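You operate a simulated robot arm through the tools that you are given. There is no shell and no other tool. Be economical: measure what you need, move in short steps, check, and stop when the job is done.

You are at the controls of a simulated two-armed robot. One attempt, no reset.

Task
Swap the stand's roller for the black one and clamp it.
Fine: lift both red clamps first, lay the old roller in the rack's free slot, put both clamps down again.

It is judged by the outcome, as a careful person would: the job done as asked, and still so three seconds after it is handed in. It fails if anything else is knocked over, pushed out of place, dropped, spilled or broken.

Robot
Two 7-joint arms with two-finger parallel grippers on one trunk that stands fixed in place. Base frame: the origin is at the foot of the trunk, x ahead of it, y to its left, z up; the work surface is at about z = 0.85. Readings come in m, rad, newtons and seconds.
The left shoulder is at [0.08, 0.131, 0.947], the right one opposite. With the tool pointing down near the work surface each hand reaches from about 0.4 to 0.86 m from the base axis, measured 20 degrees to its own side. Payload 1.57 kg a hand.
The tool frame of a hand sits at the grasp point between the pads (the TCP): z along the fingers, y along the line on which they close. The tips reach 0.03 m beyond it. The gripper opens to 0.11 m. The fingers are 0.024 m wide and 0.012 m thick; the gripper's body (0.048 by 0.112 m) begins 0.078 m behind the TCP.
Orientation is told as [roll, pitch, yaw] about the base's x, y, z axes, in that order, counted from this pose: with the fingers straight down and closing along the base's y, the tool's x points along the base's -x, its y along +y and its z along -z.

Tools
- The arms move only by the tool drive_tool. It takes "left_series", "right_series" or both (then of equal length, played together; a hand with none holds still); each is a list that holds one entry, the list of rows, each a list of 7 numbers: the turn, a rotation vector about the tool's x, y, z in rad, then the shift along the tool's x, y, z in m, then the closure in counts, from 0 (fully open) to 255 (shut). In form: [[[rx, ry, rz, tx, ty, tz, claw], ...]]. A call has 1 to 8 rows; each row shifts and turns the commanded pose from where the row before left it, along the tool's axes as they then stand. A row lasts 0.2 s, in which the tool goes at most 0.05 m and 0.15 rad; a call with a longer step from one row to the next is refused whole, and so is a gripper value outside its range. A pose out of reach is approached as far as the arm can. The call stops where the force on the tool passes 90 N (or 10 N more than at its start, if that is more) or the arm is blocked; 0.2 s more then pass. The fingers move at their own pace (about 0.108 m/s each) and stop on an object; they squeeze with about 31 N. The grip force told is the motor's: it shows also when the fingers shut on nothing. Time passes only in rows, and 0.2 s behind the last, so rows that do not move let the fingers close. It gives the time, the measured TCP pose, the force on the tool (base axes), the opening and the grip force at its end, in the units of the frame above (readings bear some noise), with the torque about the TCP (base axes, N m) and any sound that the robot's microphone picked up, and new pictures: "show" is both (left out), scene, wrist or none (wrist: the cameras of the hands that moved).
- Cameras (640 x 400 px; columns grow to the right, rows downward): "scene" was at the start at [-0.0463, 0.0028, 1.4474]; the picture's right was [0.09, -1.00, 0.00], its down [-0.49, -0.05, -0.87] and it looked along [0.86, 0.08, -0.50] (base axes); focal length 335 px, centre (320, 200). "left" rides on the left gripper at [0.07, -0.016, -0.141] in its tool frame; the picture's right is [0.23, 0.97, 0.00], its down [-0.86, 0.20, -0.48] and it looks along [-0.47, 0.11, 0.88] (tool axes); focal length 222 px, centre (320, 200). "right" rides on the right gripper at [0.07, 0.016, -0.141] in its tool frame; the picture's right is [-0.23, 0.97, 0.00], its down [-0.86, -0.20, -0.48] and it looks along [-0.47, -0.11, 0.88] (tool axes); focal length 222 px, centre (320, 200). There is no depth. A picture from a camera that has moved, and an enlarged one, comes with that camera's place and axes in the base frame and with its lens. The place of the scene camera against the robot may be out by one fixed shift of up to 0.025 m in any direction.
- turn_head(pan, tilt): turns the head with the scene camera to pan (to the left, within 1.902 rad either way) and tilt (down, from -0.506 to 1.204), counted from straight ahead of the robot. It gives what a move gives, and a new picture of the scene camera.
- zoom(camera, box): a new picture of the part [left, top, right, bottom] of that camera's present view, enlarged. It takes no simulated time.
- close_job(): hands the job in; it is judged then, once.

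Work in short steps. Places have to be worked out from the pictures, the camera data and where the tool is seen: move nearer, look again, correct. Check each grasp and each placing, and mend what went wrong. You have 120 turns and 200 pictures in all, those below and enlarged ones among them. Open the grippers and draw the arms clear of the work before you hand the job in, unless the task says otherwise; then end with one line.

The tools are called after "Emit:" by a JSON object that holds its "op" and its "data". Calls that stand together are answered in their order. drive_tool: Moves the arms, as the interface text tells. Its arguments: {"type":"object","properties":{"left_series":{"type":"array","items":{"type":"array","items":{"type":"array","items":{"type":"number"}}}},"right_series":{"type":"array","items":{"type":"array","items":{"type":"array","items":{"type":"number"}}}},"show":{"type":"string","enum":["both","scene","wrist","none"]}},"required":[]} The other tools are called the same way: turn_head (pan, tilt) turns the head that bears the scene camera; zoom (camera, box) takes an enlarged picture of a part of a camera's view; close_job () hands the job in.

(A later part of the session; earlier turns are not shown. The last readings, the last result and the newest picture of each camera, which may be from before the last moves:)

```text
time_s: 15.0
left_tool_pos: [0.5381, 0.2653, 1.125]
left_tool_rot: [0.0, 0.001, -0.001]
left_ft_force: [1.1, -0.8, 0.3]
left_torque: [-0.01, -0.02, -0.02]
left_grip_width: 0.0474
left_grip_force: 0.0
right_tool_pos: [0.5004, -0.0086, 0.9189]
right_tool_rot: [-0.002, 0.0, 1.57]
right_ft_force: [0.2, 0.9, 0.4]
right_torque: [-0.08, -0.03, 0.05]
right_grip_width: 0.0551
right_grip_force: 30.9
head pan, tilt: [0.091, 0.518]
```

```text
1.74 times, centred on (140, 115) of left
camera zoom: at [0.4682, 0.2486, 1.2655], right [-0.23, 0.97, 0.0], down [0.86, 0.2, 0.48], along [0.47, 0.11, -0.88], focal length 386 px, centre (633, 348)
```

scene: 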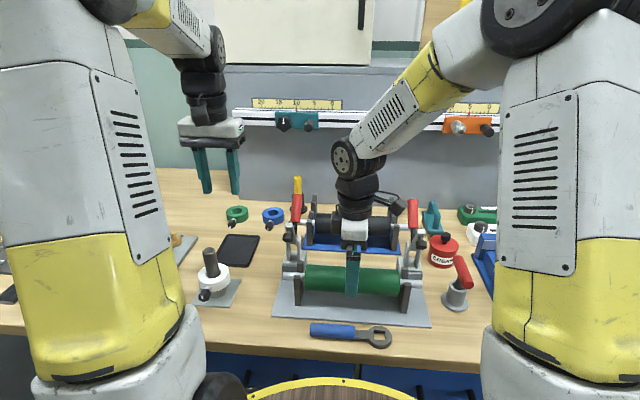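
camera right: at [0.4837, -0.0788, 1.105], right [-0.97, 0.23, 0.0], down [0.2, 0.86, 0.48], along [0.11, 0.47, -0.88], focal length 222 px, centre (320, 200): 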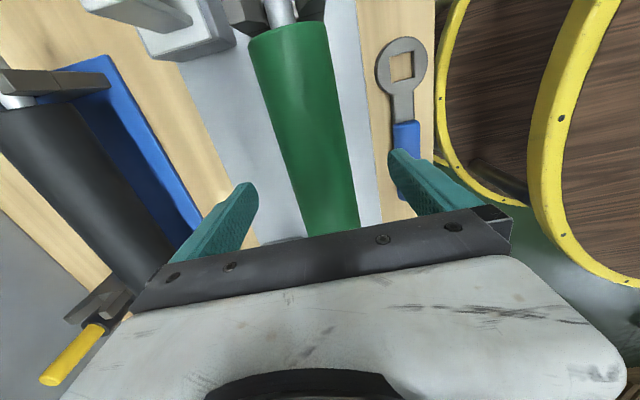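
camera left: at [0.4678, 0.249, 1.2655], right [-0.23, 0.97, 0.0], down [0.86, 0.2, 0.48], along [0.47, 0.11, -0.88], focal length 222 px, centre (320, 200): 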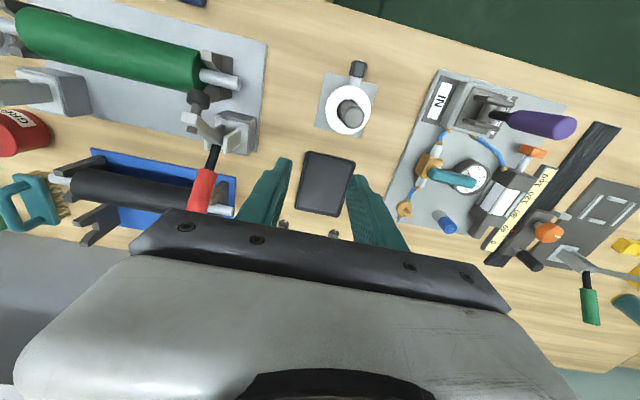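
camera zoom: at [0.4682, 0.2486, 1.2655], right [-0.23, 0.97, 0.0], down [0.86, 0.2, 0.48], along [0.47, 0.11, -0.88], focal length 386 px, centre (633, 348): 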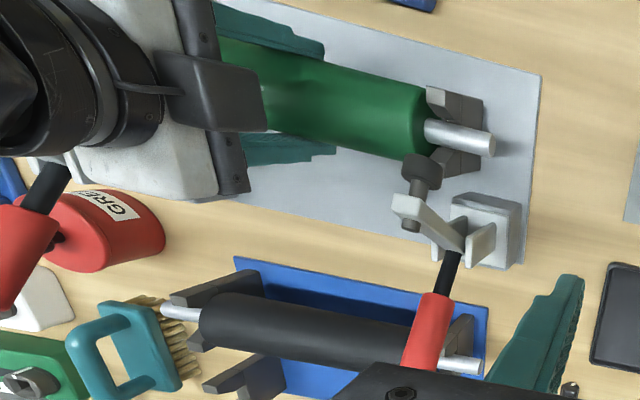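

Gripped (0.055 m) with no side load. I lift it slowly out of the slots first.

Emit:
{"op": "drive_tool", "data": {"right_series": [[[0, 0, 0, 0, 0, -0.01, 255], [0, 0, 0, 0, 0, -0.015, 255], [0, 0, 0, 0, 0, -0.015, 255], [0, 0, 0, 0, 0.01, -0.01, 255], [0, 0, 0, 0, 0, 0, 255]]], "show": "none"}}

Emit:
{"op": "zoom", "data": {"camera": "scene", "box": [250, 190, 450, 330]}}

Emit:
{"op": "zoom", "data": {"camera": "left", "box": [0, 0, 280, 230]}}

```text
time_s: 16.2
left_tool_pos: [0.5382, 0.2632, 1.1256]
left_tool_rot: [0.0, 0.0, 0.001]
left_ft_force: [0.1, -0.1, -0.5]
left_torque: [-0.01, -0.04, -0.01]
left_grip_width: 0.0475
left_grip_force: 0.0
right_tool_pos: [0.4952, -0.009, 0.9715]
right_tool_rot: [-0.01, -0.001, 1.57]
right_ft_force: [26.3, -4.2, 22.1]
right_torque: [-0.16, -1.17, 0.14]
right_grip_width: 0.0449
right_grip_force: 30.5
head pan, tilt: [0.091, 0.518]
```

```text
2.86 times, centred on (350, 260) of scene
camera zoom: at [-0.0454, 0.0026, 1.4474], right [0.09, -1.0, 0.0], down [-0.49, -0.05, -0.87], along [0.86, 0.08, -0.5], focal length 957 px, centre (234, 29)
```

zoom: 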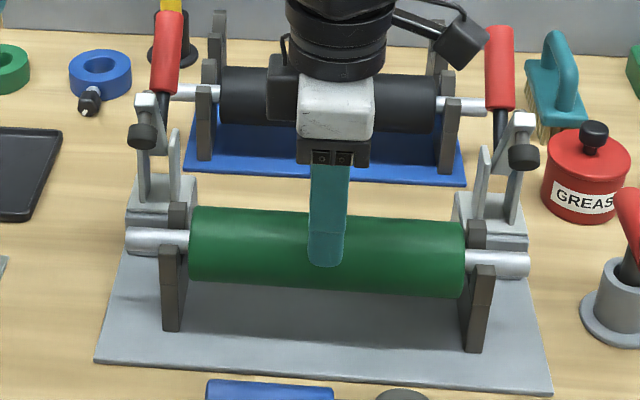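

```text
1.74 times, centred on (140, 115) of left
camera zoom: at [0.4689, 0.2484, 1.2654], right [-0.23, 0.97, 0.0], down [0.86, 0.2, 0.48], along [0.47, 0.11, -0.88], focal length 386 px, centre (633, 348)
```

zoom: 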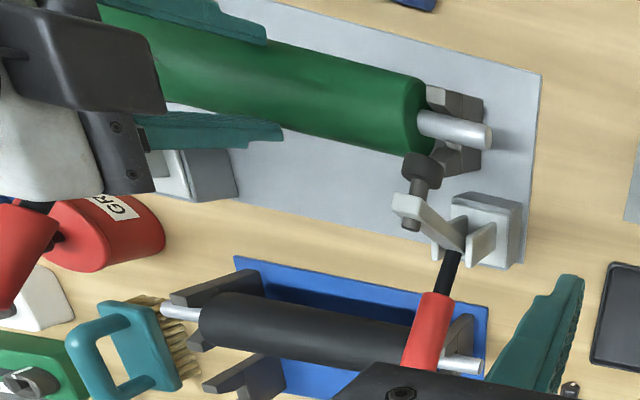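

The fingers slid up the roller; it rose only ~7 mm. I go back down around it, release, regrip lower, and lift in tiny steps to see what holds it.

Emit:
{"op": "drive_tool", "data": {"right_series": [[[0, 0, 0, 0, -0.01, 0.0, 255], [0, 0, 0, 0, 0, 0.02, 255], [0, 0, 0, 0, 0, 0.02, 200], [0, 0, 0, 0, 0, 0.015, 100], [0, 0, 0, 0, 0, 0.003, 80], [0, 0, 0, 0, 0, 0, 80]]], "show": "wrist"}}

Emit:
{"op": "zoom", "data": {"camera": "scene", "box": [250, 190, 450, 330]}}

Emit:
{"op": "zoom", "data": {"camera": "left", "box": [130, 0, 280, 120]}}

```text
time_s: 16.8
left_tool_pos: [0.5366, 0.265, 1.1252]
left_tool_rot: [0.002, 0.001, -0.001]
left_ft_force: [-0.5, 0.4, 0.1]
left_torque: [-0.03, -0.02, 0.0]
left_grip_width: 0.0473
left_grip_force: 0.0
right_tool_pos: [0.4977, -0.0095, 0.9636]
right_tool_rot: [-0.001, 0.005, 1.571]
right_ft_force: [-15.1, -5.8, 31.8]
right_torque: [-0.55, 0.88, -0.15]
right_grip_width: 0.0414
right_grip_force: 31.1
head pan, tilt: [0.091, 0.518]
stopped in row 2 (right hand): the force on the tool passed its limit at 133 N (the readings are from after the stop); the commanded pose is now the measured one
camera right: at [0.4819, -0.0786, 1.1061], right [-0.97, 0.23, 0.0], down [0.2, 0.86, 0.48], along [0.11, 0.46, -0.88], focal length 222 px, centre (320, 200)
```

right: 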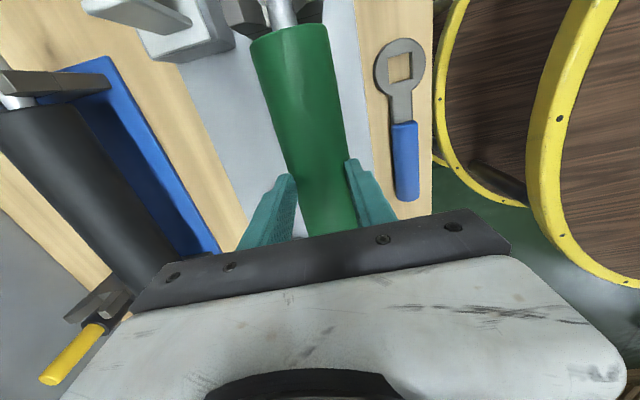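

```text
2.86 times, centred on (350, 260) of scene
camera zoom: at [-0.0486, 0.0025, 1.4473], right [0.09, -1.0, 0.0], down [-0.49, -0.04, -0.87], along [0.87, 0.08, -0.49], focal length 957 px, centre (234, 29)
```

zoom: 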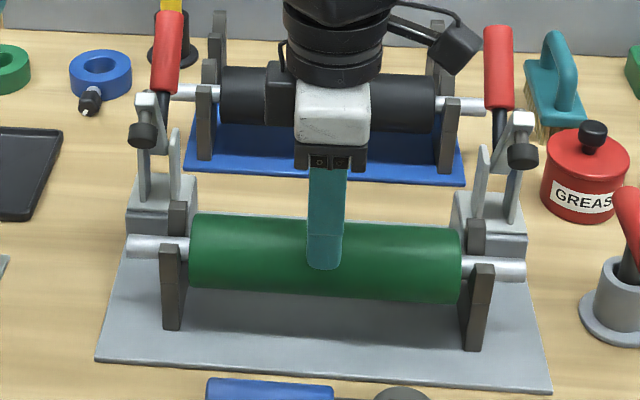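

```text
3.33 times, centred on (205, 60) of left
camera zoom: at [0.4662, 0.2483, 1.2661], right [-0.23, 0.97, 0.0], down [0.85, 0.2, 0.48], along [0.47, 0.11, -0.88], focal length 740 px, centre (703, 667)
```

zoom: 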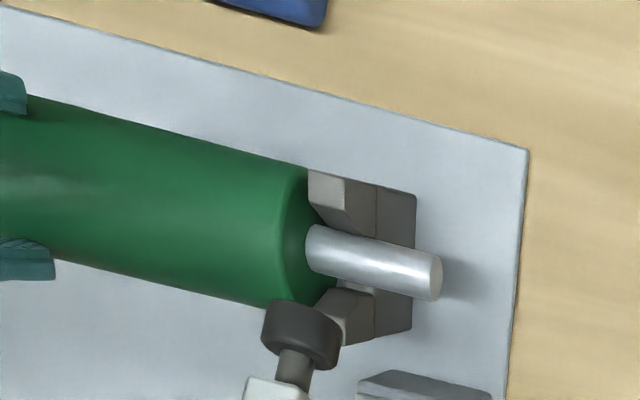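

Pressing down while gripped spikes the force; I open the fingers first, then go down.

Emit:
{"op": "drive_tool", "data": {"right_series": [[[0, 0, 0, 0, 0, 0, 100], [0, 0, 0, 0, 0, 0, 40], [0, 0, 0, 0, 0, 0, 40], [0, 0, 0, 0, -0.003, 0.02, 40], [0, 0, 0, 0, 0, 0.02, 40], [0, 0, 0, 0, 0, 0.012, 40], [0, 0, 0, 0, 0, 0, 40]]], "show": "none"}}

Emit:
{"op": "zoom", "data": {"camera": "scene", "box": [250, 190, 450, 330]}}

Emit:
{"op": "zoom", "data": {"camera": "right", "box": [120, 0, 420, 240]}}

```text
time_s: 18.4
left_tool_pos: [0.5387, 0.2645, 1.1244]
left_tool_rot: [0.0, 0.0, 0.0]
left_ft_force: [0.0, -0.2, 0.3]
left_torque: [0.0, -0.01, -0.02]
left_grip_width: 0.0473
left_grip_force: 0.2
right_tool_pos: [0.505, -0.0081, 0.9085]
right_tool_rot: [-0.001, 0.004, 1.57]
right_ft_force: [0.0, 0.0, 0.8]
right_torque: [0.01, 0.01, -0.01]
right_grip_width: 0.0929
right_grip_force: 0.1
head pan, tilt: [0.091, 0.518]
```

```text
2.86 times, centred on (350, 260) of scene
camera zoom: at [-0.0463, 0.0028, 1.4474], right [0.09, -1.0, 0.0], down [-0.49, -0.05, -0.87], along [0.86, 0.08, -0.5], focal length 957 px, centre (234, 29)
```

zoom: 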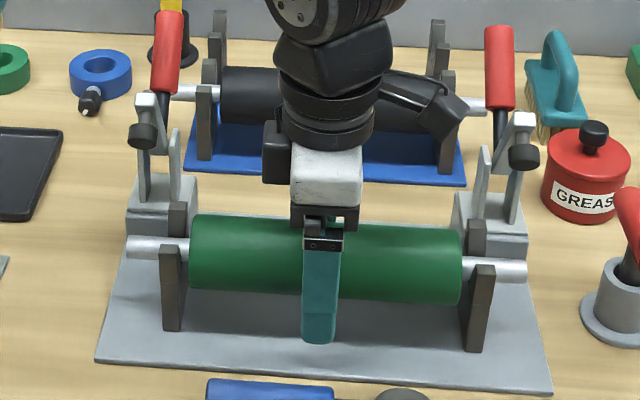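

```text
1.67 times, centred on (270, 120) of right
camera zoom: at [0.4882, -0.0769, 1.0514], right [-0.97, 0.23, 0.0], down [0.2, 0.86, 0.48], along [0.11, 0.46, -0.88], focal length 370 px, centre (403, 333)
```

zoom: 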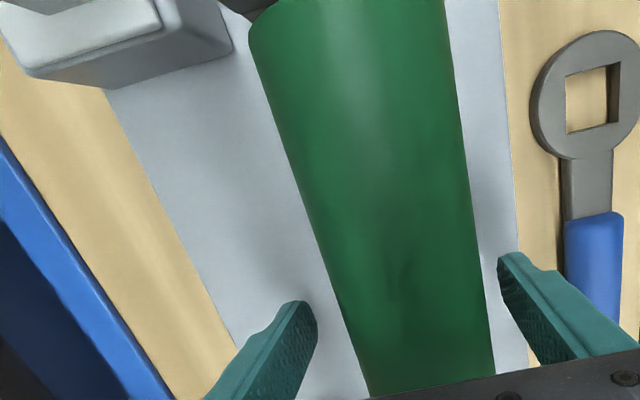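

Roller is seated again. Regrip centred at x 0.501, z 0.907, then lift just 8 mm and read the force.

Emit:
{"op": "drive_tool", "data": {"right_series": [[[0, 0, 0, 0, 0.004, 0.002, 40], [0, 0, 0, 0, 0, 0, 255], [0, 0, 0, 0, 0, 0, 255], [0, 0, 0, 0, 0, 0, 255], [0, 0, 0, 0, 0, -0.002, 255], [0, 0, 0, 0, 0, -0.003, 255], [0, 0, 0, 0, 0, -0.003, 255]]], "show": "none"}}

Emit:
{"op": "zoom", "data": {"camera": "scene", "box": [250, 190, 450, 330]}}

```text
time_s: 20.0
left_tool_pos: [0.538, 0.2634, 1.125]
left_tool_rot: [0.0, 0.0, 0.001]
left_ft_force: [0.1, 0.8, 0.0]
left_torque: [0.01, -0.01, -0.02]
left_grip_width: 0.0472
left_grip_force: 0.1
right_tool_pos: [0.4985, -0.008, 0.914]
right_tool_rot: [-0.003, 0.001, 1.571]
right_ft_force: [0.8, 0.0, -3.7]
right_torque: [-0.02, 0.03, 0.03]
right_grip_width: 0.0549
right_grip_force: 30.6
head pan, tilt: [0.091, 0.518]
```

```text
2.86 times, centred on (350, 260) of scene
camera zoom: at [-0.0461, 0.0028, 1.4474], right [0.09, -1.0, 0.0], down [-0.49, -0.05, -0.87], along [0.86, 0.08, -0.5], focal length 957 px, centre (234, 29)
```

zoom: 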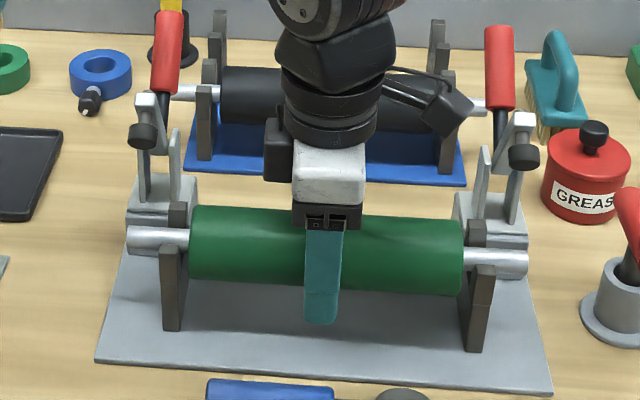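

Now it is lifted ~8 mm at only 3.7 N, so the block comes above that. I look closely at both shaft ends before going further.

Emit:
{"op": "zoom", "data": {"camera": "left", "box": [130, 0, 280, 120]}}

Emit:
{"op": "zoom", "data": {"camera": "scene", "box": [385, 215, 445, 310]}}

Emit:
{"op": "zoom", "data": {"camera": "scene", "box": [275, 215, 335, 310]}}

```text
3.33 times, centred on (205, 60) of left
camera zoom: at [0.4683, 0.2486, 1.2654], right [-0.23, 0.97, 0.0], down [0.86, 0.2, 0.48], along [0.47, 0.11, -0.88], focal length 740 px, centre (703, 667)
```

zoom: 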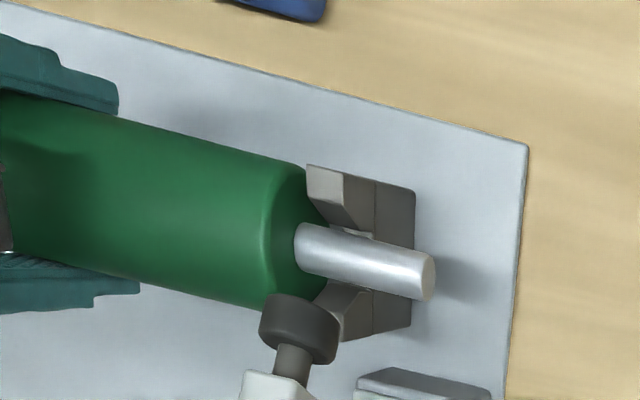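

```text
4.21 times, centred on (415, 262) of scene
camera zoom: at [-0.0461, 0.0028, 1.4474], right [0.09, -1.0, 0.0], down [-0.49, -0.05, -0.87], along [0.86, 0.08, -0.5], focal length 1410 px, centre (-80, -63)
```

zoom: 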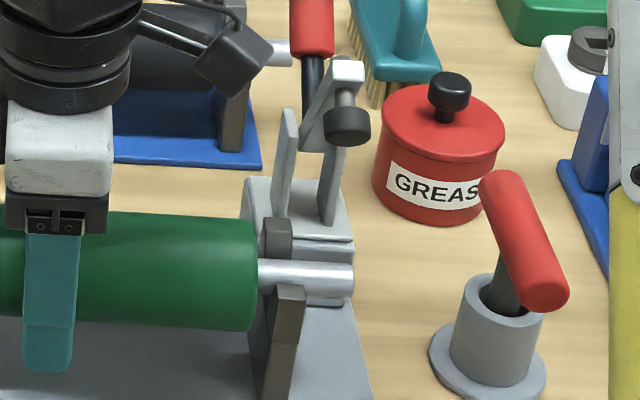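

```text
4.21 times, centred on (305, 262) of scene
camera zoom: at [-0.0461, 0.0028, 1.4474], right [0.09, -1.0, 0.0], down [-0.49, -0.05, -0.87], along [0.86, 0.08, -0.5], focal length 1410 px, centre (383, -63)
```

zoom: 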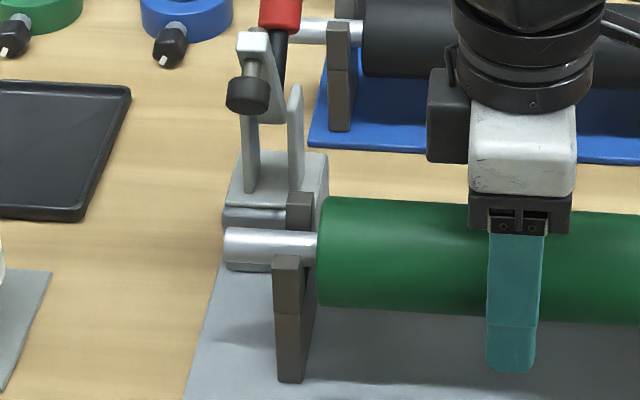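

Nothing visibly blocks. I lift in 3 mm steps and watch force.

Emit:
{"op": "drive_tool", "data": {"right_series": [[[0, 0, 0, 0, 0, -0.003, 255], [0, 0, 0, 0, 0, -0.003, 255]]], "show": "none"}}

Emit:
{"op": "drive_tool", "data": {"right_series": [[[0, 0, 0, 0, 0, -0.003, 255], [0, 0, 0, 0, 0, -0.003, 255]]], "show": "none"}}

Emit:
{"op": "zoom", "data": {"camera": "scene", "box": [275, 215, 335, 310]}}

```text
time_s: 20.6
left_tool_pos: [0.5386, 0.2646, 1.1246]
left_tool_rot: [0.0, 0.0, 0.0]
left_ft_force: [0.4, 0.2, -0.2]
left_torque: [0.0, 0.02, 0.0]
left_grip_width: 0.0474
left_grip_force: 0.0
right_tool_pos: [0.5001, -0.0093, 0.9214]
right_tool_rot: [-0.003, 0.001, 1.57]
right_ft_force: [-0.4, -1.0, -3.4]
right_torque: [0.01, 0.02, 0.03]
right_grip_width: 0.0549
right_grip_force: 30.4
head pan, tilt: [0.091, 0.518]
```

```text
time_s: 21.2
left_tool_pos: [0.5374, 0.2657, 1.1242]
left_tool_rot: [0.0, -0.001, 0.001]
left_ft_force: [-0.6, 0.6, -0.6]
left_torque: [0.01, 0.0, -0.03]
left_grip_width: 0.0474
left_grip_force: 0.1
right_tool_pos: [0.4999, -0.0064, 0.9288]
right_tool_rot: [-0.001, 0.001, 1.571]
right_ft_force: [0.1, -1.3, -4.5]
right_torque: [-0.01, -0.05, 0.01]
right_grip_width: 0.0549
right_grip_force: 31.3
head pan, tilt: [0.091, 0.518]
```

```text
4.21 times, centred on (305, 262) of scene
camera zoom: at [-0.0461, 0.0028, 1.4474], right [0.09, -1.0, 0.0], down [-0.49, -0.05, -0.87], along [0.86, 0.08, -0.5], focal length 1410 px, centre (383, -63)
```

zoom: 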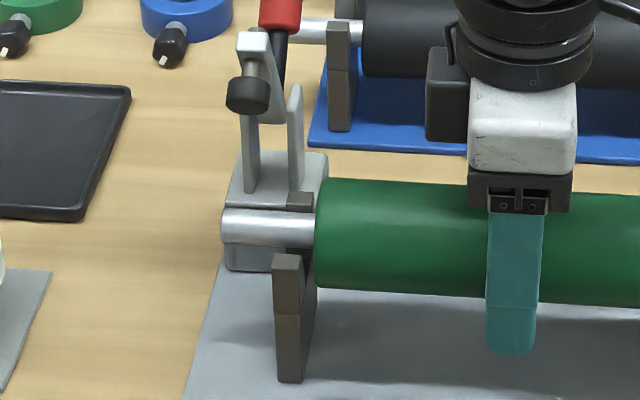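

It rises freely now. I continue up 12 mm at the same gentle pace.

Emit:
{"op": "drive_tool", "data": {"right_series": [[[0, 0, 0, 0, 0, -0.004, 255], [0, 0, 0, 0, 0, -0.004, 255], [0, 0, 0, 0, 0, -0.004, 255], [0, 0, 0, 0, 0, -0.004, 255]]], "show": "none"}}

Emit:
{"op": "zoom", "data": {"camera": "scene", "box": [250, 190, 450, 330]}}

Emit:
{"op": "zoom", "data": {"camera": "left", "box": [130, 0, 280, 120]}}

```text
time_s: 22.2
left_tool_pos: [0.5378, 0.2655, 1.1253]
left_tool_rot: [0.0, 0.0, -0.001]
left_ft_force: [0.4, 0.7, -1.0]
left_torque: [-0.01, -0.01, 0.01]
left_grip_width: 0.0476
left_grip_force: 0.1
right_tool_pos: [0.5009, -0.0075, 0.943]
right_tool_rot: [-0.003, 0.001, 1.571]
right_ft_force: [-0.5, 0.8, -3.7]
right_torque: [-0.01, -0.03, 0.02]
right_grip_width: 0.055
right_grip_force: 31.0
head pan, tilt: [0.091, 0.518]
```

```text
2.86 times, centred on (350, 260) of scene
camera zoom: at [-0.0461, 0.0028, 1.4474], right [0.09, -1.0, 0.0], down [-0.49, -0.05, -0.87], along [0.86, 0.08, -0.5], focal length 957 px, centre (234, 29)
```

zoom: 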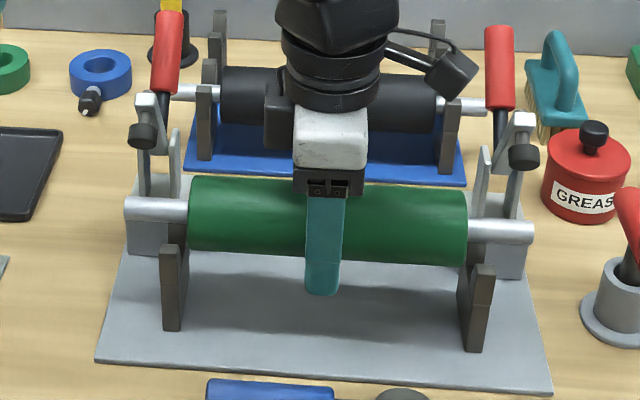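

```text
3.33 times, centred on (205, 60) of left
camera zoom: at [0.4683, 0.2486, 1.2654], right [-0.23, 0.97, 0.0], down [0.86, 0.2, 0.48], along [0.47, 0.11, -0.88], focal length 740 px, centre (703, 667)
```

zoom: 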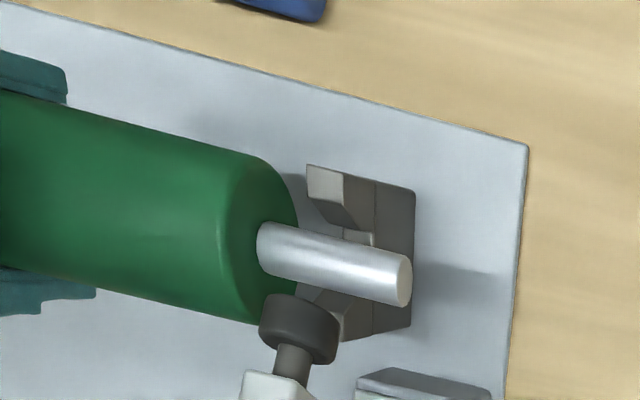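

Shaft is just at post-top level, pads ~4 cm above it. I rise 1 cm more, then move toward the robot to clear the pads before going up.

Emit:
{"op": "drive_tool", "data": {"right_series": [[[0, 0, 0, 0, 0, -0.005, 255], [0, 0, 0, 0, 0, -0.005, 255], [0, 0, 0, 0, 0.01, 0, 255], [0, 0, 0, 0, 0.015, 0, 255], [0, 0, 0, 0, 0.015, -0.005, 255], [0, 0, 0, 0, 0.005, -0.015, 255], [0, 0, 0, 0, 0, -0.015, 255], [0, 0, 0, 0, 0, -0.015, 255]]], "show": "scene"}}

Emit:
{"op": "zoom", "data": {"camera": "scene", "box": [250, 190, 450, 330]}}

```text
time_s: 24.0
left_tool_pos: [0.5382, 0.2642, 1.1248]
left_tool_rot: [0.0, 0.0, 0.001]
left_ft_force: [-0.2, 0.8, 0.3]
left_torque: [0.01, 0.03, 0.01]
left_grip_width: 0.0474
left_grip_force: 0.2
right_tool_pos: [0.454, -0.0082, 1.0042]
right_tool_rot: [-0.002, 0.003, 1.571]
right_ft_force: [0.2, 0.6, -3.9]
right_torque: [0.0, 0.02, 0.0]
right_grip_width: 0.0551
right_grip_force: 30.7
head pan, tilt: [0.091, 0.518]
```

scene: 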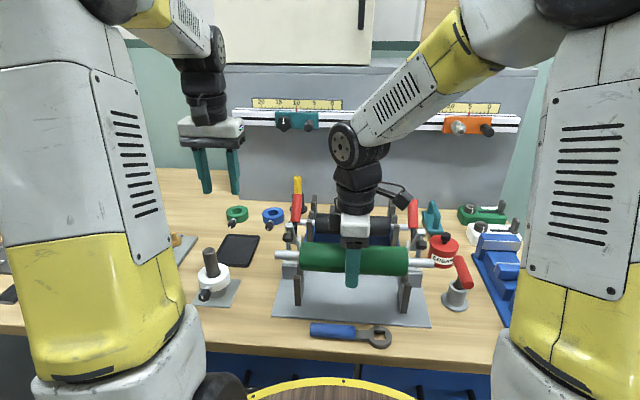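

```text
2.86 times, centred on (350, 260) of scene
camera zoom: at [-0.0461, 0.0028, 1.4474], right [0.09, -1.0, 0.0], down [-0.49, -0.05, -0.87], along [0.86, 0.08, -0.5], focal length 957 px, centre (234, 29)
```

zoom: 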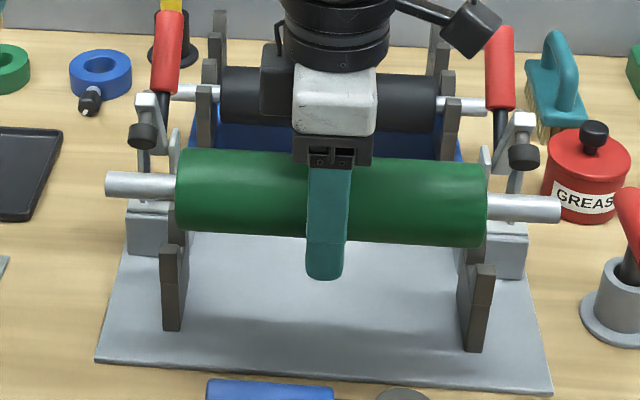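

Free and clear. I raise it to travel height and take close views of the rack's free rear slot.

Emit:
{"op": "drive_tool", "data": {"right_series": [[[0, 0, 0, 0, 0, -0.02, 255], [0, 0, 0, 0, 0, -0.03, 255], [0, 0, 0, 0, 0, -0.03, 255], [0, 0, 0, 0, 0, -0.03, 255], [0, 0, 0, 0, 0, -0.02, 255], [0, 0, 0, 0, 0, 0, 255]]], "show": "none"}}

Emit:
{"op": "zoom", "data": {"camera": "left", "box": [40, 120, 260, 270]}}

Emit:
{"op": "zoom", "data": {"camera": "right", "box": [0, 0, 320, 250]}}

Emit:
{"op": "zoom", "data": {"camera": "scene", "box": [280, 170, 430, 270]}}

```text
time_s: 25.4
left_tool_pos: [0.5387, 0.2645, 1.125]
left_tool_rot: [0.0, 0.0, 0.001]
left_ft_force: [0.6, 0.0, 0.2]
left_torque: [0.0, 0.0, 0.01]
left_grip_width: 0.0475
left_grip_force: 0.0
right_tool_pos: [0.4545, -0.0076, 1.1317]
right_tool_rot: [-0.002, 0.001, 1.571]
right_ft_force: [-0.4, 0.3, -4.0]
right_torque: [0.03, -0.02, 0.02]
right_grip_width: 0.0551
right_grip_force: 31.1
head pan, tilt: [0.091, 0.518]
```

```text
2.67 times, centred on (150, 195) of left
camera zoom: at [0.4682, 0.2486, 1.2655], right [-0.23, 0.97, 0.0], down [0.86, 0.2, 0.48], along [0.47, 0.11, -0.88], focal length 592 px, centre (773, 213)
```

zoom: 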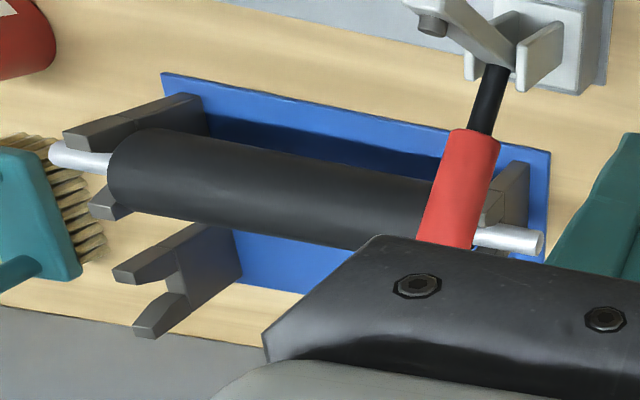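

```text
1.60 times, centred on (160, 125) of right
camera zoom: at [0.4378, -0.0784, 1.2748], right [-0.97, 0.23, 0.0], down [0.2, 0.86, 0.48], along [0.11, 0.46, -0.88], focal length 355 px, centre (576, 320)
```

zoom: 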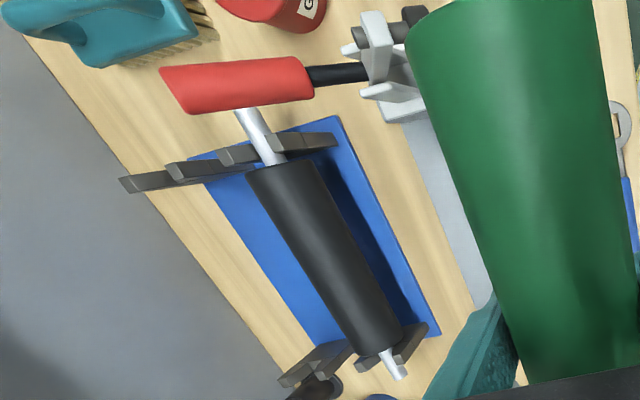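

```text
4.00 times, centred on (355, 220) of scene
camera zoom: at [-0.0462, 0.0028, 1.4474], right [0.09, -1.0, 0.0], down [-0.49, -0.05, -0.87], along [0.86, 0.08, -0.5], focal length 1340 px, centre (180, 120)
```

zoom: 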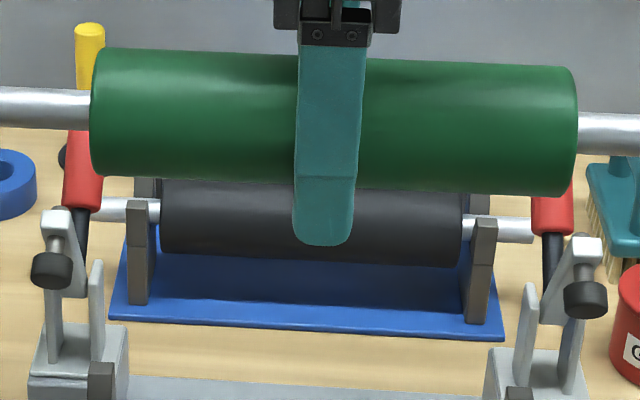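

Free slot triangulates to x≈0.814 (front slot ≈0.713), prong tops z≈0.936, same lateral centre. I carry the roller forward over it at z 1.13.

Emit:
{"op": "drive_tool", "data": {"right_series": [[[0, 0, 0, 0, -0.03, 0, 255], [0, 0, 0, 0, -0.045, 0, 255], [0, 0, 0, 0, -0.045, 0, 255], [0, 0, 0, 0, -0.045, 0, 255], [0, 0, 0, 0, -0.045, 0, 255], [0, 0, 0, 0, -0.045, 0, 255], [0, 0, 0, 0, -0.03, 0, 255], [0, 0, 0, 0, -0.02, 0, 255]]], "show": "scene"}}

```text
time_s: 27.2
left_tool_pos: [0.5386, 0.2644, 1.1237]
left_tool_rot: [0.0, 0.002, 0.0]
left_ft_force: [0.4, -0.6, 0.9]
left_torque: [0.02, 0.03, 0.0]
left_grip_width: 0.0471
left_grip_force: 0.2
right_tool_pos: [0.7524, -0.0089, 1.1304]
right_tool_rot: [0.0, 0.003, 1.57]
right_ft_force: [-0.2, -0.7, -3.6]
right_torque: [0.0, -0.01, 0.01]
right_grip_width: 0.055
right_grip_force: 31.2
right hand out of reach, approached as far as the arm can: row 8
head pan, tilt: [0.091, 0.518]
```

scene: 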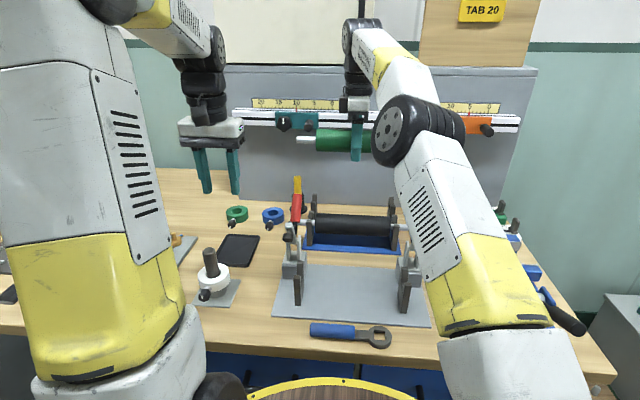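

Reach limits at this height; lower is easier for the wrist. I descend to z≈1.02 here, then go forward.

Emit:
{"op": "drive_tool", "data": {"right_series": [[[0, 0, 0, 0, 0, 0.03, 255], [0, 0, 0, 0, 0, 0.04, 255], [0, 0, 0, 0, 0, 0.035, 255], [0, 0, 0, 0, -0.02, 0, 255], [0, 0, 0, 0, -0.02, 0, 255], [0, 0, 0, 0, -0.022, 0, 255], [0, 0, 0, 0, 0, 0, 255]]], "show": "both"}}

Emit:
{"op": "zoom", "data": {"camera": "scene", "box": [280, 160, 430, 270]}}

Emit:
{"op": "zoom", "data": {"camera": "left", "box": [0, 100, 260, 270]}}

```text
time_s: 28.8
left_tool_pos: [0.5385, 0.2656, 1.1243]
left_tool_rot: [0.001, 0.0, 0.001]
left_ft_force: [-0.5, -0.4, 0.1]
left_torque: [0.02, 0.04, 0.01]
left_grip_width: 0.0474
left_grip_force: 0.0
right_tool_pos: [0.7902, -0.0151, 1.0245]
right_tool_rot: [-0.002, 0.001, 1.571]
right_ft_force: [0.1, -1.1, -4.5]
right_torque: [-0.03, 0.02, -0.01]
right_grip_width: 0.0549
right_grip_force: 31.1
right hand out of reach, approached as far as the arm can: row 5, 6
head pan, tilt: [0.091, 0.518]
camera right: at [0.7741, -0.0845, 1.1678], right [-0.97, 0.23, 0.0], down [0.2, 0.86, 0.48], along [0.11, 0.46, -0.88], focal length 222 px, centre (320, 200)
```

scene: 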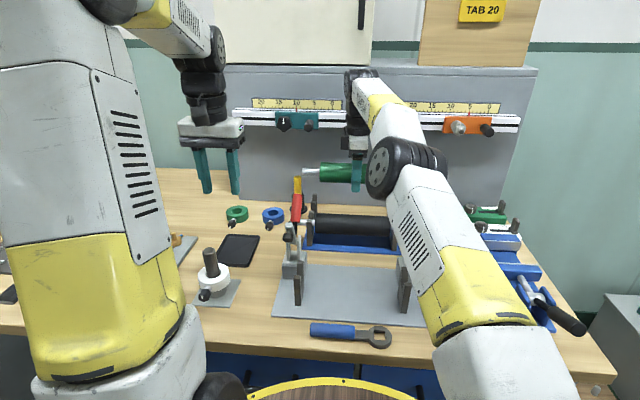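
right: 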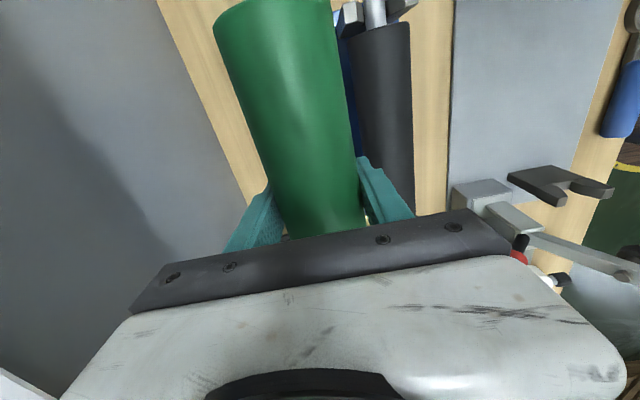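

```text
3.64 times, centred on (355, 215) of scene
camera zoom: at [-0.0461, 0.0028, 1.4474], right [0.09, -1.0, 0.0], down [-0.49, -0.05, -0.87], along [0.86, 0.08, -0.5], focal length 1218 px, centre (193, 146)
```

zoom: 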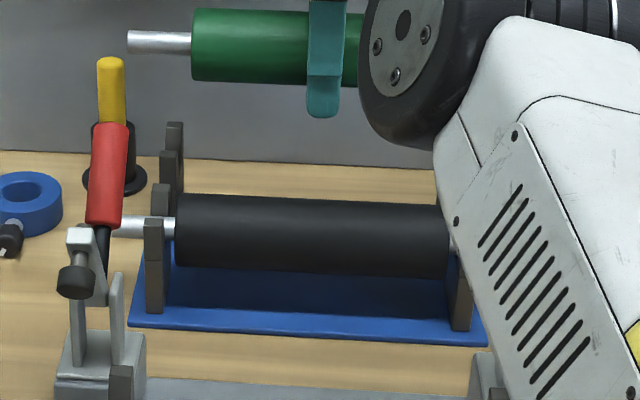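

```text
2.35 times, centred on (130, 185) of left
camera zoom: at [0.4684, 0.2486, 1.2654], right [-0.23, 0.97, 0.0], down [0.86, 0.2, 0.48], along [0.47, 0.11, -0.88], focal length 523 px, centre (767, 235)
```

zoom: 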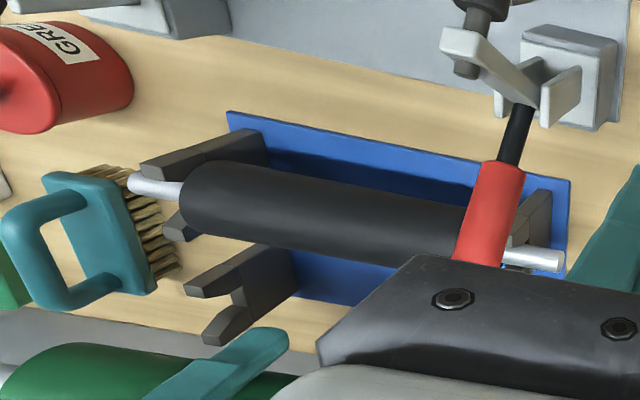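

The vertical hand can't quite reach. A roller may rotate about its own axis, so I tilt the hand forward ~0.27 rad about y, which brings the wrist back within reach.

Emit:
{"op": "drive_tool", "data": {"right_series": [[[0.09, 0, 0, 0, 0, 0, 255], [0.09, 0, 0, 0, 0, 0, 255], [0.09, 0, 0, 0, 0, 0, 255], [0, 0, 0, 0, 0, 0, 255]]], "show": "none"}}

Emit:
{"op": "zoom", "data": {"camera": "left", "box": [0, 100, 260, 270]}}

Emit:
{"op": "zoom", "data": {"camera": "scene", "box": [270, 130, 450, 270]}}

```text
time_s: 29.8
left_tool_pos: [0.5396, 0.2649, 1.1247]
left_tool_rot: [0.0, 0.0, -0.001]
left_ft_force: [0.3, 0.7, 1.0]
left_torque: [-0.02, 0.02, 0.03]
left_grip_width: 0.0474
left_grip_force: 0.0
right_tool_pos: [0.7914, -0.0123, 1.0242]
right_tool_rot: [-0.272, 0.002, 1.571]
right_ft_force: [-0.5, 0.4, -3.8]
right_torque: [0.01, 0.04, 0.01]
right_grip_width: 0.0549
right_grip_force: 31.4
head pan, tilt: [0.091, 0.518]
```

```text
2.35 times, centred on (130, 185) of left
camera zoom: at [0.4684, 0.2486, 1.2654], right [-0.23, 0.97, 0.0], down [0.86, 0.2, 0.48], along [0.47, 0.11, -0.88], focal length 523 px, centre (767, 235)
```

zoom: 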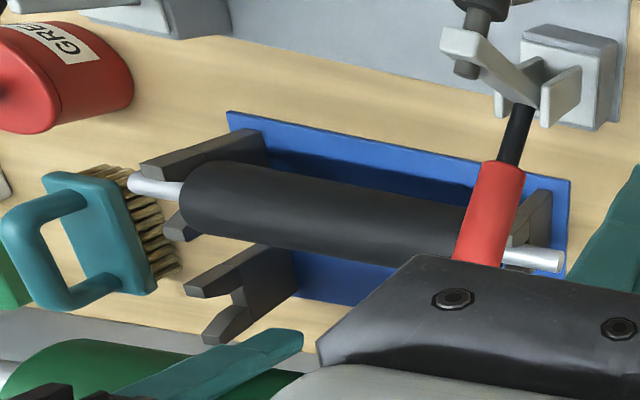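

```text
2.86 times, centred on (360, 200) of scene
camera zoom: at [-0.0461, 0.0028, 1.4474], right [0.09, -1.0, 0.0], down [-0.49, -0.05, -0.87], along [0.86, 0.08, -0.5], focal length 957 px, centre (206, 200)
```

zoom: 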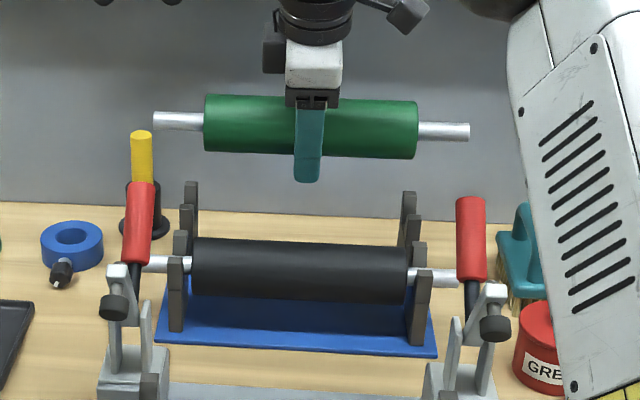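

Reached with tilt and everything is visible. Target for the TCP: x 0.8135, y −0.006. I move there and down to z≈1.0 and check alignment.

Emit:
{"op": "drive_tool", "data": {"right_series": [[[0, 0, 0, -0.003, -0.0074, 0.0145, 255], [0, 0, 0, -0.003, -0.0073, 0.0145, 255], [0, 0, 0, 0, 0, 0, 255]]], "show": "none"}}

Emit:
{"op": "zoom", "data": {"camera": "left", "box": [0, 150, 200, 300]}}

Emit:
{"op": "zoom", "data": {"camera": "scene", "box": [290, 150, 430, 260]}}

Emit:
{"op": "zoom", "data": {"camera": "right", "box": [150, 0, 450, 230]}}

```text
time_s: 30.6
left_tool_pos: [0.5384, 0.2647, 1.1257]
left_tool_rot: [0.0, 0.0, -0.001]
left_ft_force: [0.2, 0.5, 0.3]
left_torque: [-0.01, 0.01, -0.02]
left_grip_width: 0.0474
left_grip_force: 0.1
right_tool_pos: [0.8132, -0.0065, 1.0005]
right_tool_rot: [-0.272, 0.002, 1.571]
right_ft_force: [-1.2, -0.8, -4.1]
right_torque: [0.0, -0.04, 0.0]
right_grip_width: 0.0548
right_grip_force: 31.0
head pan, tilt: [0.091, 0.518]
```

```text
2.67 times, centred on (100, 225) of left
camera zoom: at [0.4684, 0.2486, 1.2654], right [-0.23, 0.97, 0.0], down [0.86, 0.2, 0.48], along [0.47, 0.11, -0.88], focal length 592 px, centre (907, 133)
```

zoom: 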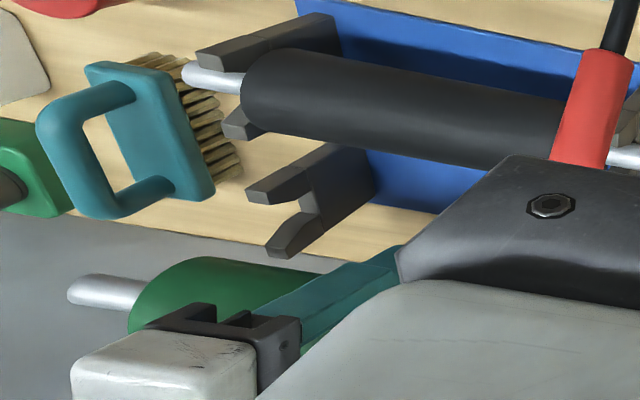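

```text
3.64 times, centred on (360, 205) of scene
camera zoom: at [-0.046, 0.0028, 1.4474], right [0.09, -1.0, 0.0], down [-0.49, -0.05, -0.87], along [0.86, 0.08, -0.5], focal length 1218 px, centre (174, 182)
```

zoom: 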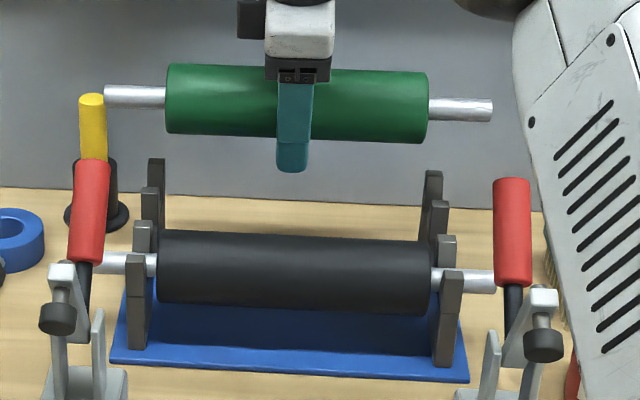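

```text
1.74 times, centred on (300, 115) of right
camera zoom: at [0.7613, -0.0766, 1.1329], right [-0.94, 0.23, -0.26], down [0.06, 0.86, 0.51], along [0.34, 0.46, -0.82], focal length 386 px, centre (355, 348)
```

zoom: 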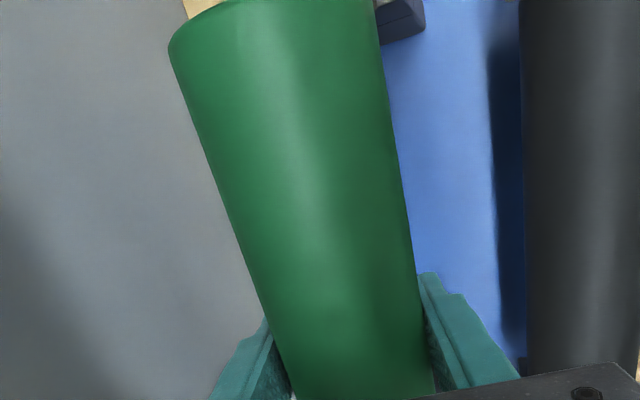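

Laterally centred within ~2 mm. I lower to just above the prongs (z≈0.957) and check the fore-aft alignment.

Emit:
{"op": "drive_tool", "data": {"right_series": [[[0, 0, 0, 0.0015, 0.0058, 0.0207, 255], [0, 0, 0, 0, 0.0058, 0.0207, 255], [0, 0, 0, 0, 0, 0, 255]]], "show": "none"}}

Emit:
{"op": "zoom", "data": {"camera": "left", "box": [0, 150, 200, 300]}}

Emit:
{"op": "zoom", "data": {"camera": "scene", "box": [300, 170, 420, 250]}}

```text
time_s: 31.4
left_tool_pos: [0.5387, 0.2647, 1.1254]
left_tool_rot: [0.0, 0.0, 0.001]
left_ft_force: [-0.2, 0.1, 0.4]
left_torque: [-0.01, 0.04, 0.02]
left_grip_width: 0.0475
left_grip_force: 0.0
right_tool_pos: [0.814, -0.008, 0.9549]
right_tool_rot: [-0.273, 0.002, 1.572]
right_ft_force: [-0.3, -0.7, -3.0]
right_torque: [0.04, -0.03, 0.01]
right_grip_width: 0.0551
right_grip_force: 31.0
head pan, tilt: [0.091, 0.518]
```

```text
2.67 times, centred on (100, 225) of left
camera zoom: at [0.4684, 0.2486, 1.2654], right [-0.23, 0.97, 0.0], down [0.86, 0.2, 0.48], along [0.47, 0.11, -0.88], focal length 592 px, centre (907, 133)
```

zoom: 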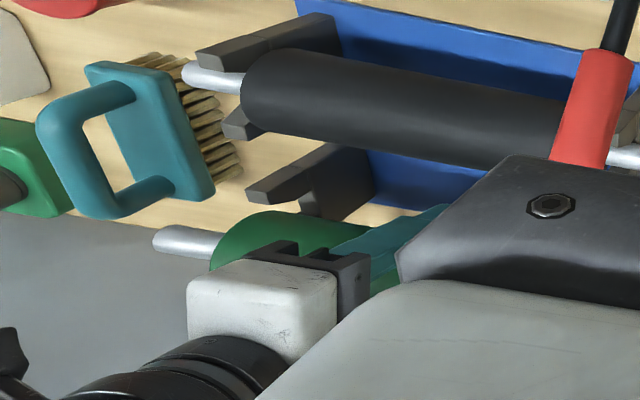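

```text
5.00 times, centred on (360, 210) of scene
camera zoom: at [-0.046, 0.0028, 1.4474], right [0.09, -1.0, 0.0], down [-0.49, -0.05, -0.87], along [0.86, 0.08, -0.5], focal length 1675 px, centre (120, 150)
```

zoom: 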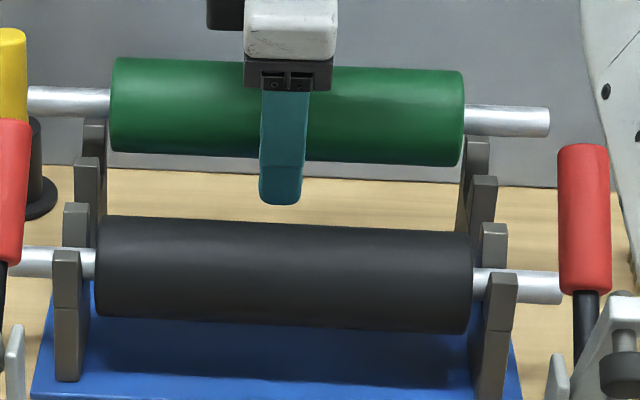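

Comparing with the seated black roller's offsets in both views, alignment is within ~2 mm (needs +2 mm in x); seat expected near TCP z≈0.911. I lower gently to 0.925.

Emit:
{"op": "drive_tool", "data": {"right_series": [[[0, 0, 0, 0, 0.0008, 0.0101, 255], [0, 0, 0, 0, 0.0027, 0.0096, 255], [0, 0, 0, 0, 0.0027, 0.0097, 255], [0, 0, 0, 0, 0, 0, 255]]], "show": "none"}}

Emit:
{"op": "zoom", "data": {"camera": "left", "box": [0, 150, 200, 300]}}

Emit:
{"op": "zoom", "data": {"camera": "scene", "box": [300, 170, 420, 250]}}

```text
time_s: 32.4
left_tool_pos: [0.5394, 0.2656, 1.1251]
left_tool_rot: [0.002, 0.0, 0.0]
left_ft_force: [-0.1, -0.2, -1.0]
left_torque: [-0.01, 0.0, 0.0]
left_grip_width: 0.0475
left_grip_force: 0.0
right_tool_pos: [0.814, -0.0088, 0.926]
right_tool_rot: [-0.272, 0.003, 1.571]
right_ft_force: [-0.2, -0.7, -3.6]
right_torque: [0.0, -0.02, -0.01]
right_grip_width: 0.055
right_grip_force: 31.4
head pan, tilt: [0.091, 0.518]
```

```text
2.67 times, centred on (100, 225) of left
camera zoom: at [0.4684, 0.2486, 1.2654], right [-0.23, 0.97, 0.0], down [0.86, 0.2, 0.48], along [0.47, 0.11, -0.88], focal length 592 px, centre (907, 133)
```

zoom: 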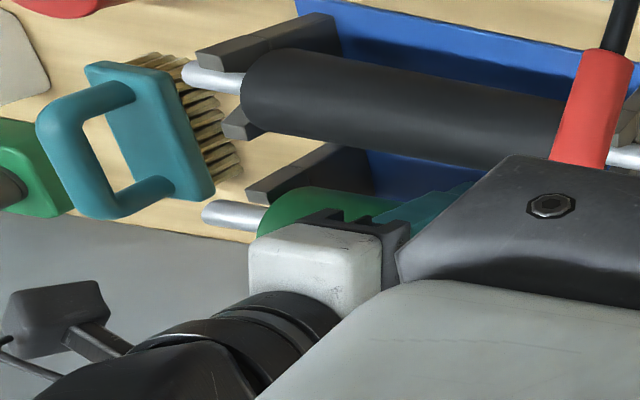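

```text
5.00 times, centred on (360, 210) of scene
camera zoom: at [-0.046, 0.0028, 1.4474], right [0.09, -1.0, 0.0], down [-0.49, -0.05, -0.87], along [0.86, 0.08, -0.5], focal length 1675 px, centre (120, 150)
```

zoom: 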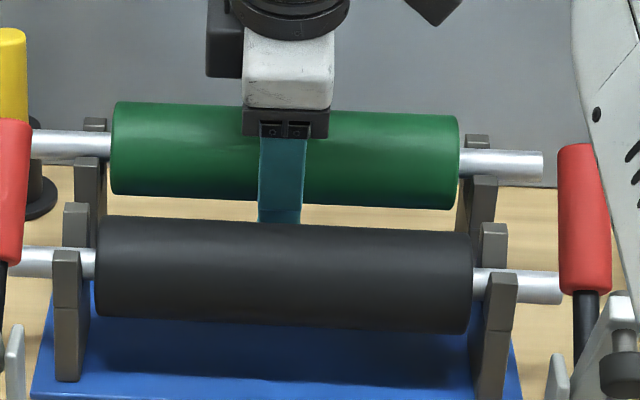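

Shaft has entered between the rear prongs. I lower in small steps until contact shows.

Emit:
{"op": "drive_tool", "data": {"right_series": [[[0, 0, 0, 0, 0.0004, 0.0041, 255], [0, 0, 0, 0, 0.0011, 0.0039, 255], [0, 0, 0, 0, 0.0011, 0.0039, 255], [0, 0, 0, 0, 0, 0, 255]]], "show": "none"}}

Emit:
{"op": "zoom", "data": {"camera": "scene", "box": [300, 170, 420, 250]}}

```text
time_s: 33.4
left_tool_pos: [0.539, 0.265, 1.1247]
left_tool_rot: [0.0, 0.0, 0.0]
left_ft_force: [0.2, 0.3, 0.2]
left_torque: [0.0, -0.02, -0.02]
left_grip_width: 0.0472
left_grip_force: 0.0
right_tool_pos: [0.8156, -0.0091, 0.9123]
right_tool_rot: [-0.273, 0.0, 1.57]
right_ft_force: [0.2, 0.3, -3.5]
right_torque: [0.06, 0.03, -0.16]
right_grip_width: 0.0551
right_grip_force: 30.9
head pan, tilt: [0.091, 0.518]
```

```text
5.00 times, centred on (360, 210) of scene
camera zoom: at [-0.046, 0.0028, 1.4474], right [0.09, -1.0, 0.0], down [-0.49, -0.05, -0.87], along [0.86, 0.08, -0.5], focal length 1675 px, centre (120, 150)
```

zoom: 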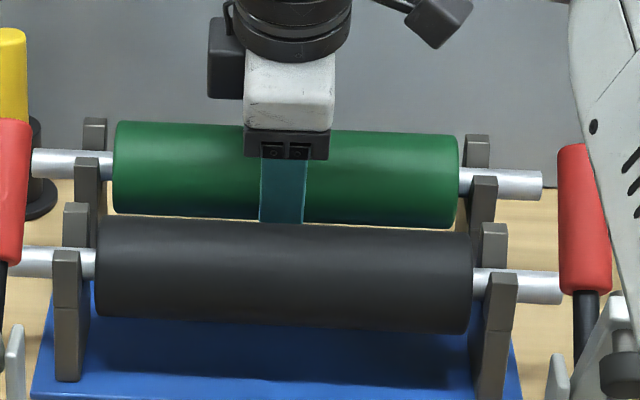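

Nearly seated; a few more millimetres until the weight comes off.

Emit:
{"op": "drive_tool", "data": {"right_series": [[[0, 0, 0, 0, 0.0005, 0.0019, 255], [0, 0, 0, 0, 0.0005, 0.0019, 255], [0, 0, 0, 0, 0, 0, 255]]], "show": "none"}}

Emit:
{"op": "drive_tool", "data": {"right_series": [[[0, 0, 0, 0, 0.0005, 0.0019, 255], [0, 0, 0, 0, 0, 0, 255]]], "show": "none"}}

Emit:
{"op": "zoom", "data": {"camera": "scene", "box": [300, 170, 420, 250]}}

```text
time_s: 34.2
left_tool_pos: [0.5377, 0.2649, 1.1253]
left_tool_rot: [-0.001, 0.0, 0.001]
left_ft_force: [0.0, -0.2, -0.1]
left_torque: [0.03, 0.01, -0.04]
left_grip_width: 0.0474
left_grip_force: 0.0
right_tool_pos: [0.8156, -0.011, 0.9097]
right_tool_rot: [-0.271, 0.001, 1.572]
right_ft_force: [-0.2, -0.6, -4.1]
right_torque: [-0.02, -0.03, -0.01]
right_grip_width: 0.0549
right_grip_force: 31.0
head pan, tilt: [0.091, 0.518]
```

```text
time_s: 34.8
left_tool_pos: [0.5392, 0.2663, 1.1265]
left_tool_rot: [0.001, -0.001, 0.001]
left_ft_force: [-0.8, 0.5, 0.0]
left_torque: [0.0, -0.02, 0.0]
left_grip_width: 0.0474
left_grip_force: 0.1
right_tool_pos: [0.8159, -0.0102, 0.9084]
right_tool_rot: [-0.271, 0.001, 1.571]
right_ft_force: [-0.2, -0.2, -4.2]
right_torque: [0.01, -0.02, 0.02]
right_grip_width: 0.0552
right_grip_force: 30.8
head pan, tilt: [0.091, 0.518]
```

```text
5.00 times, centred on (360, 210) of scene
camera zoom: at [-0.046, 0.0028, 1.4474], right [0.09, -1.0, 0.0], down [-0.49, -0.05, -0.87], along [0.86, 0.08, -0.5], focal length 1675 px, centre (120, 150)
```

zoom: 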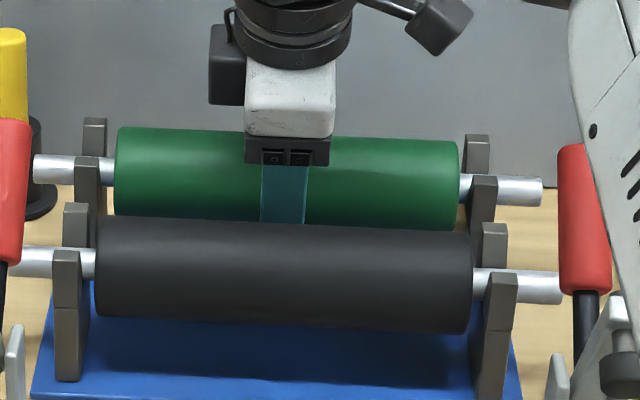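

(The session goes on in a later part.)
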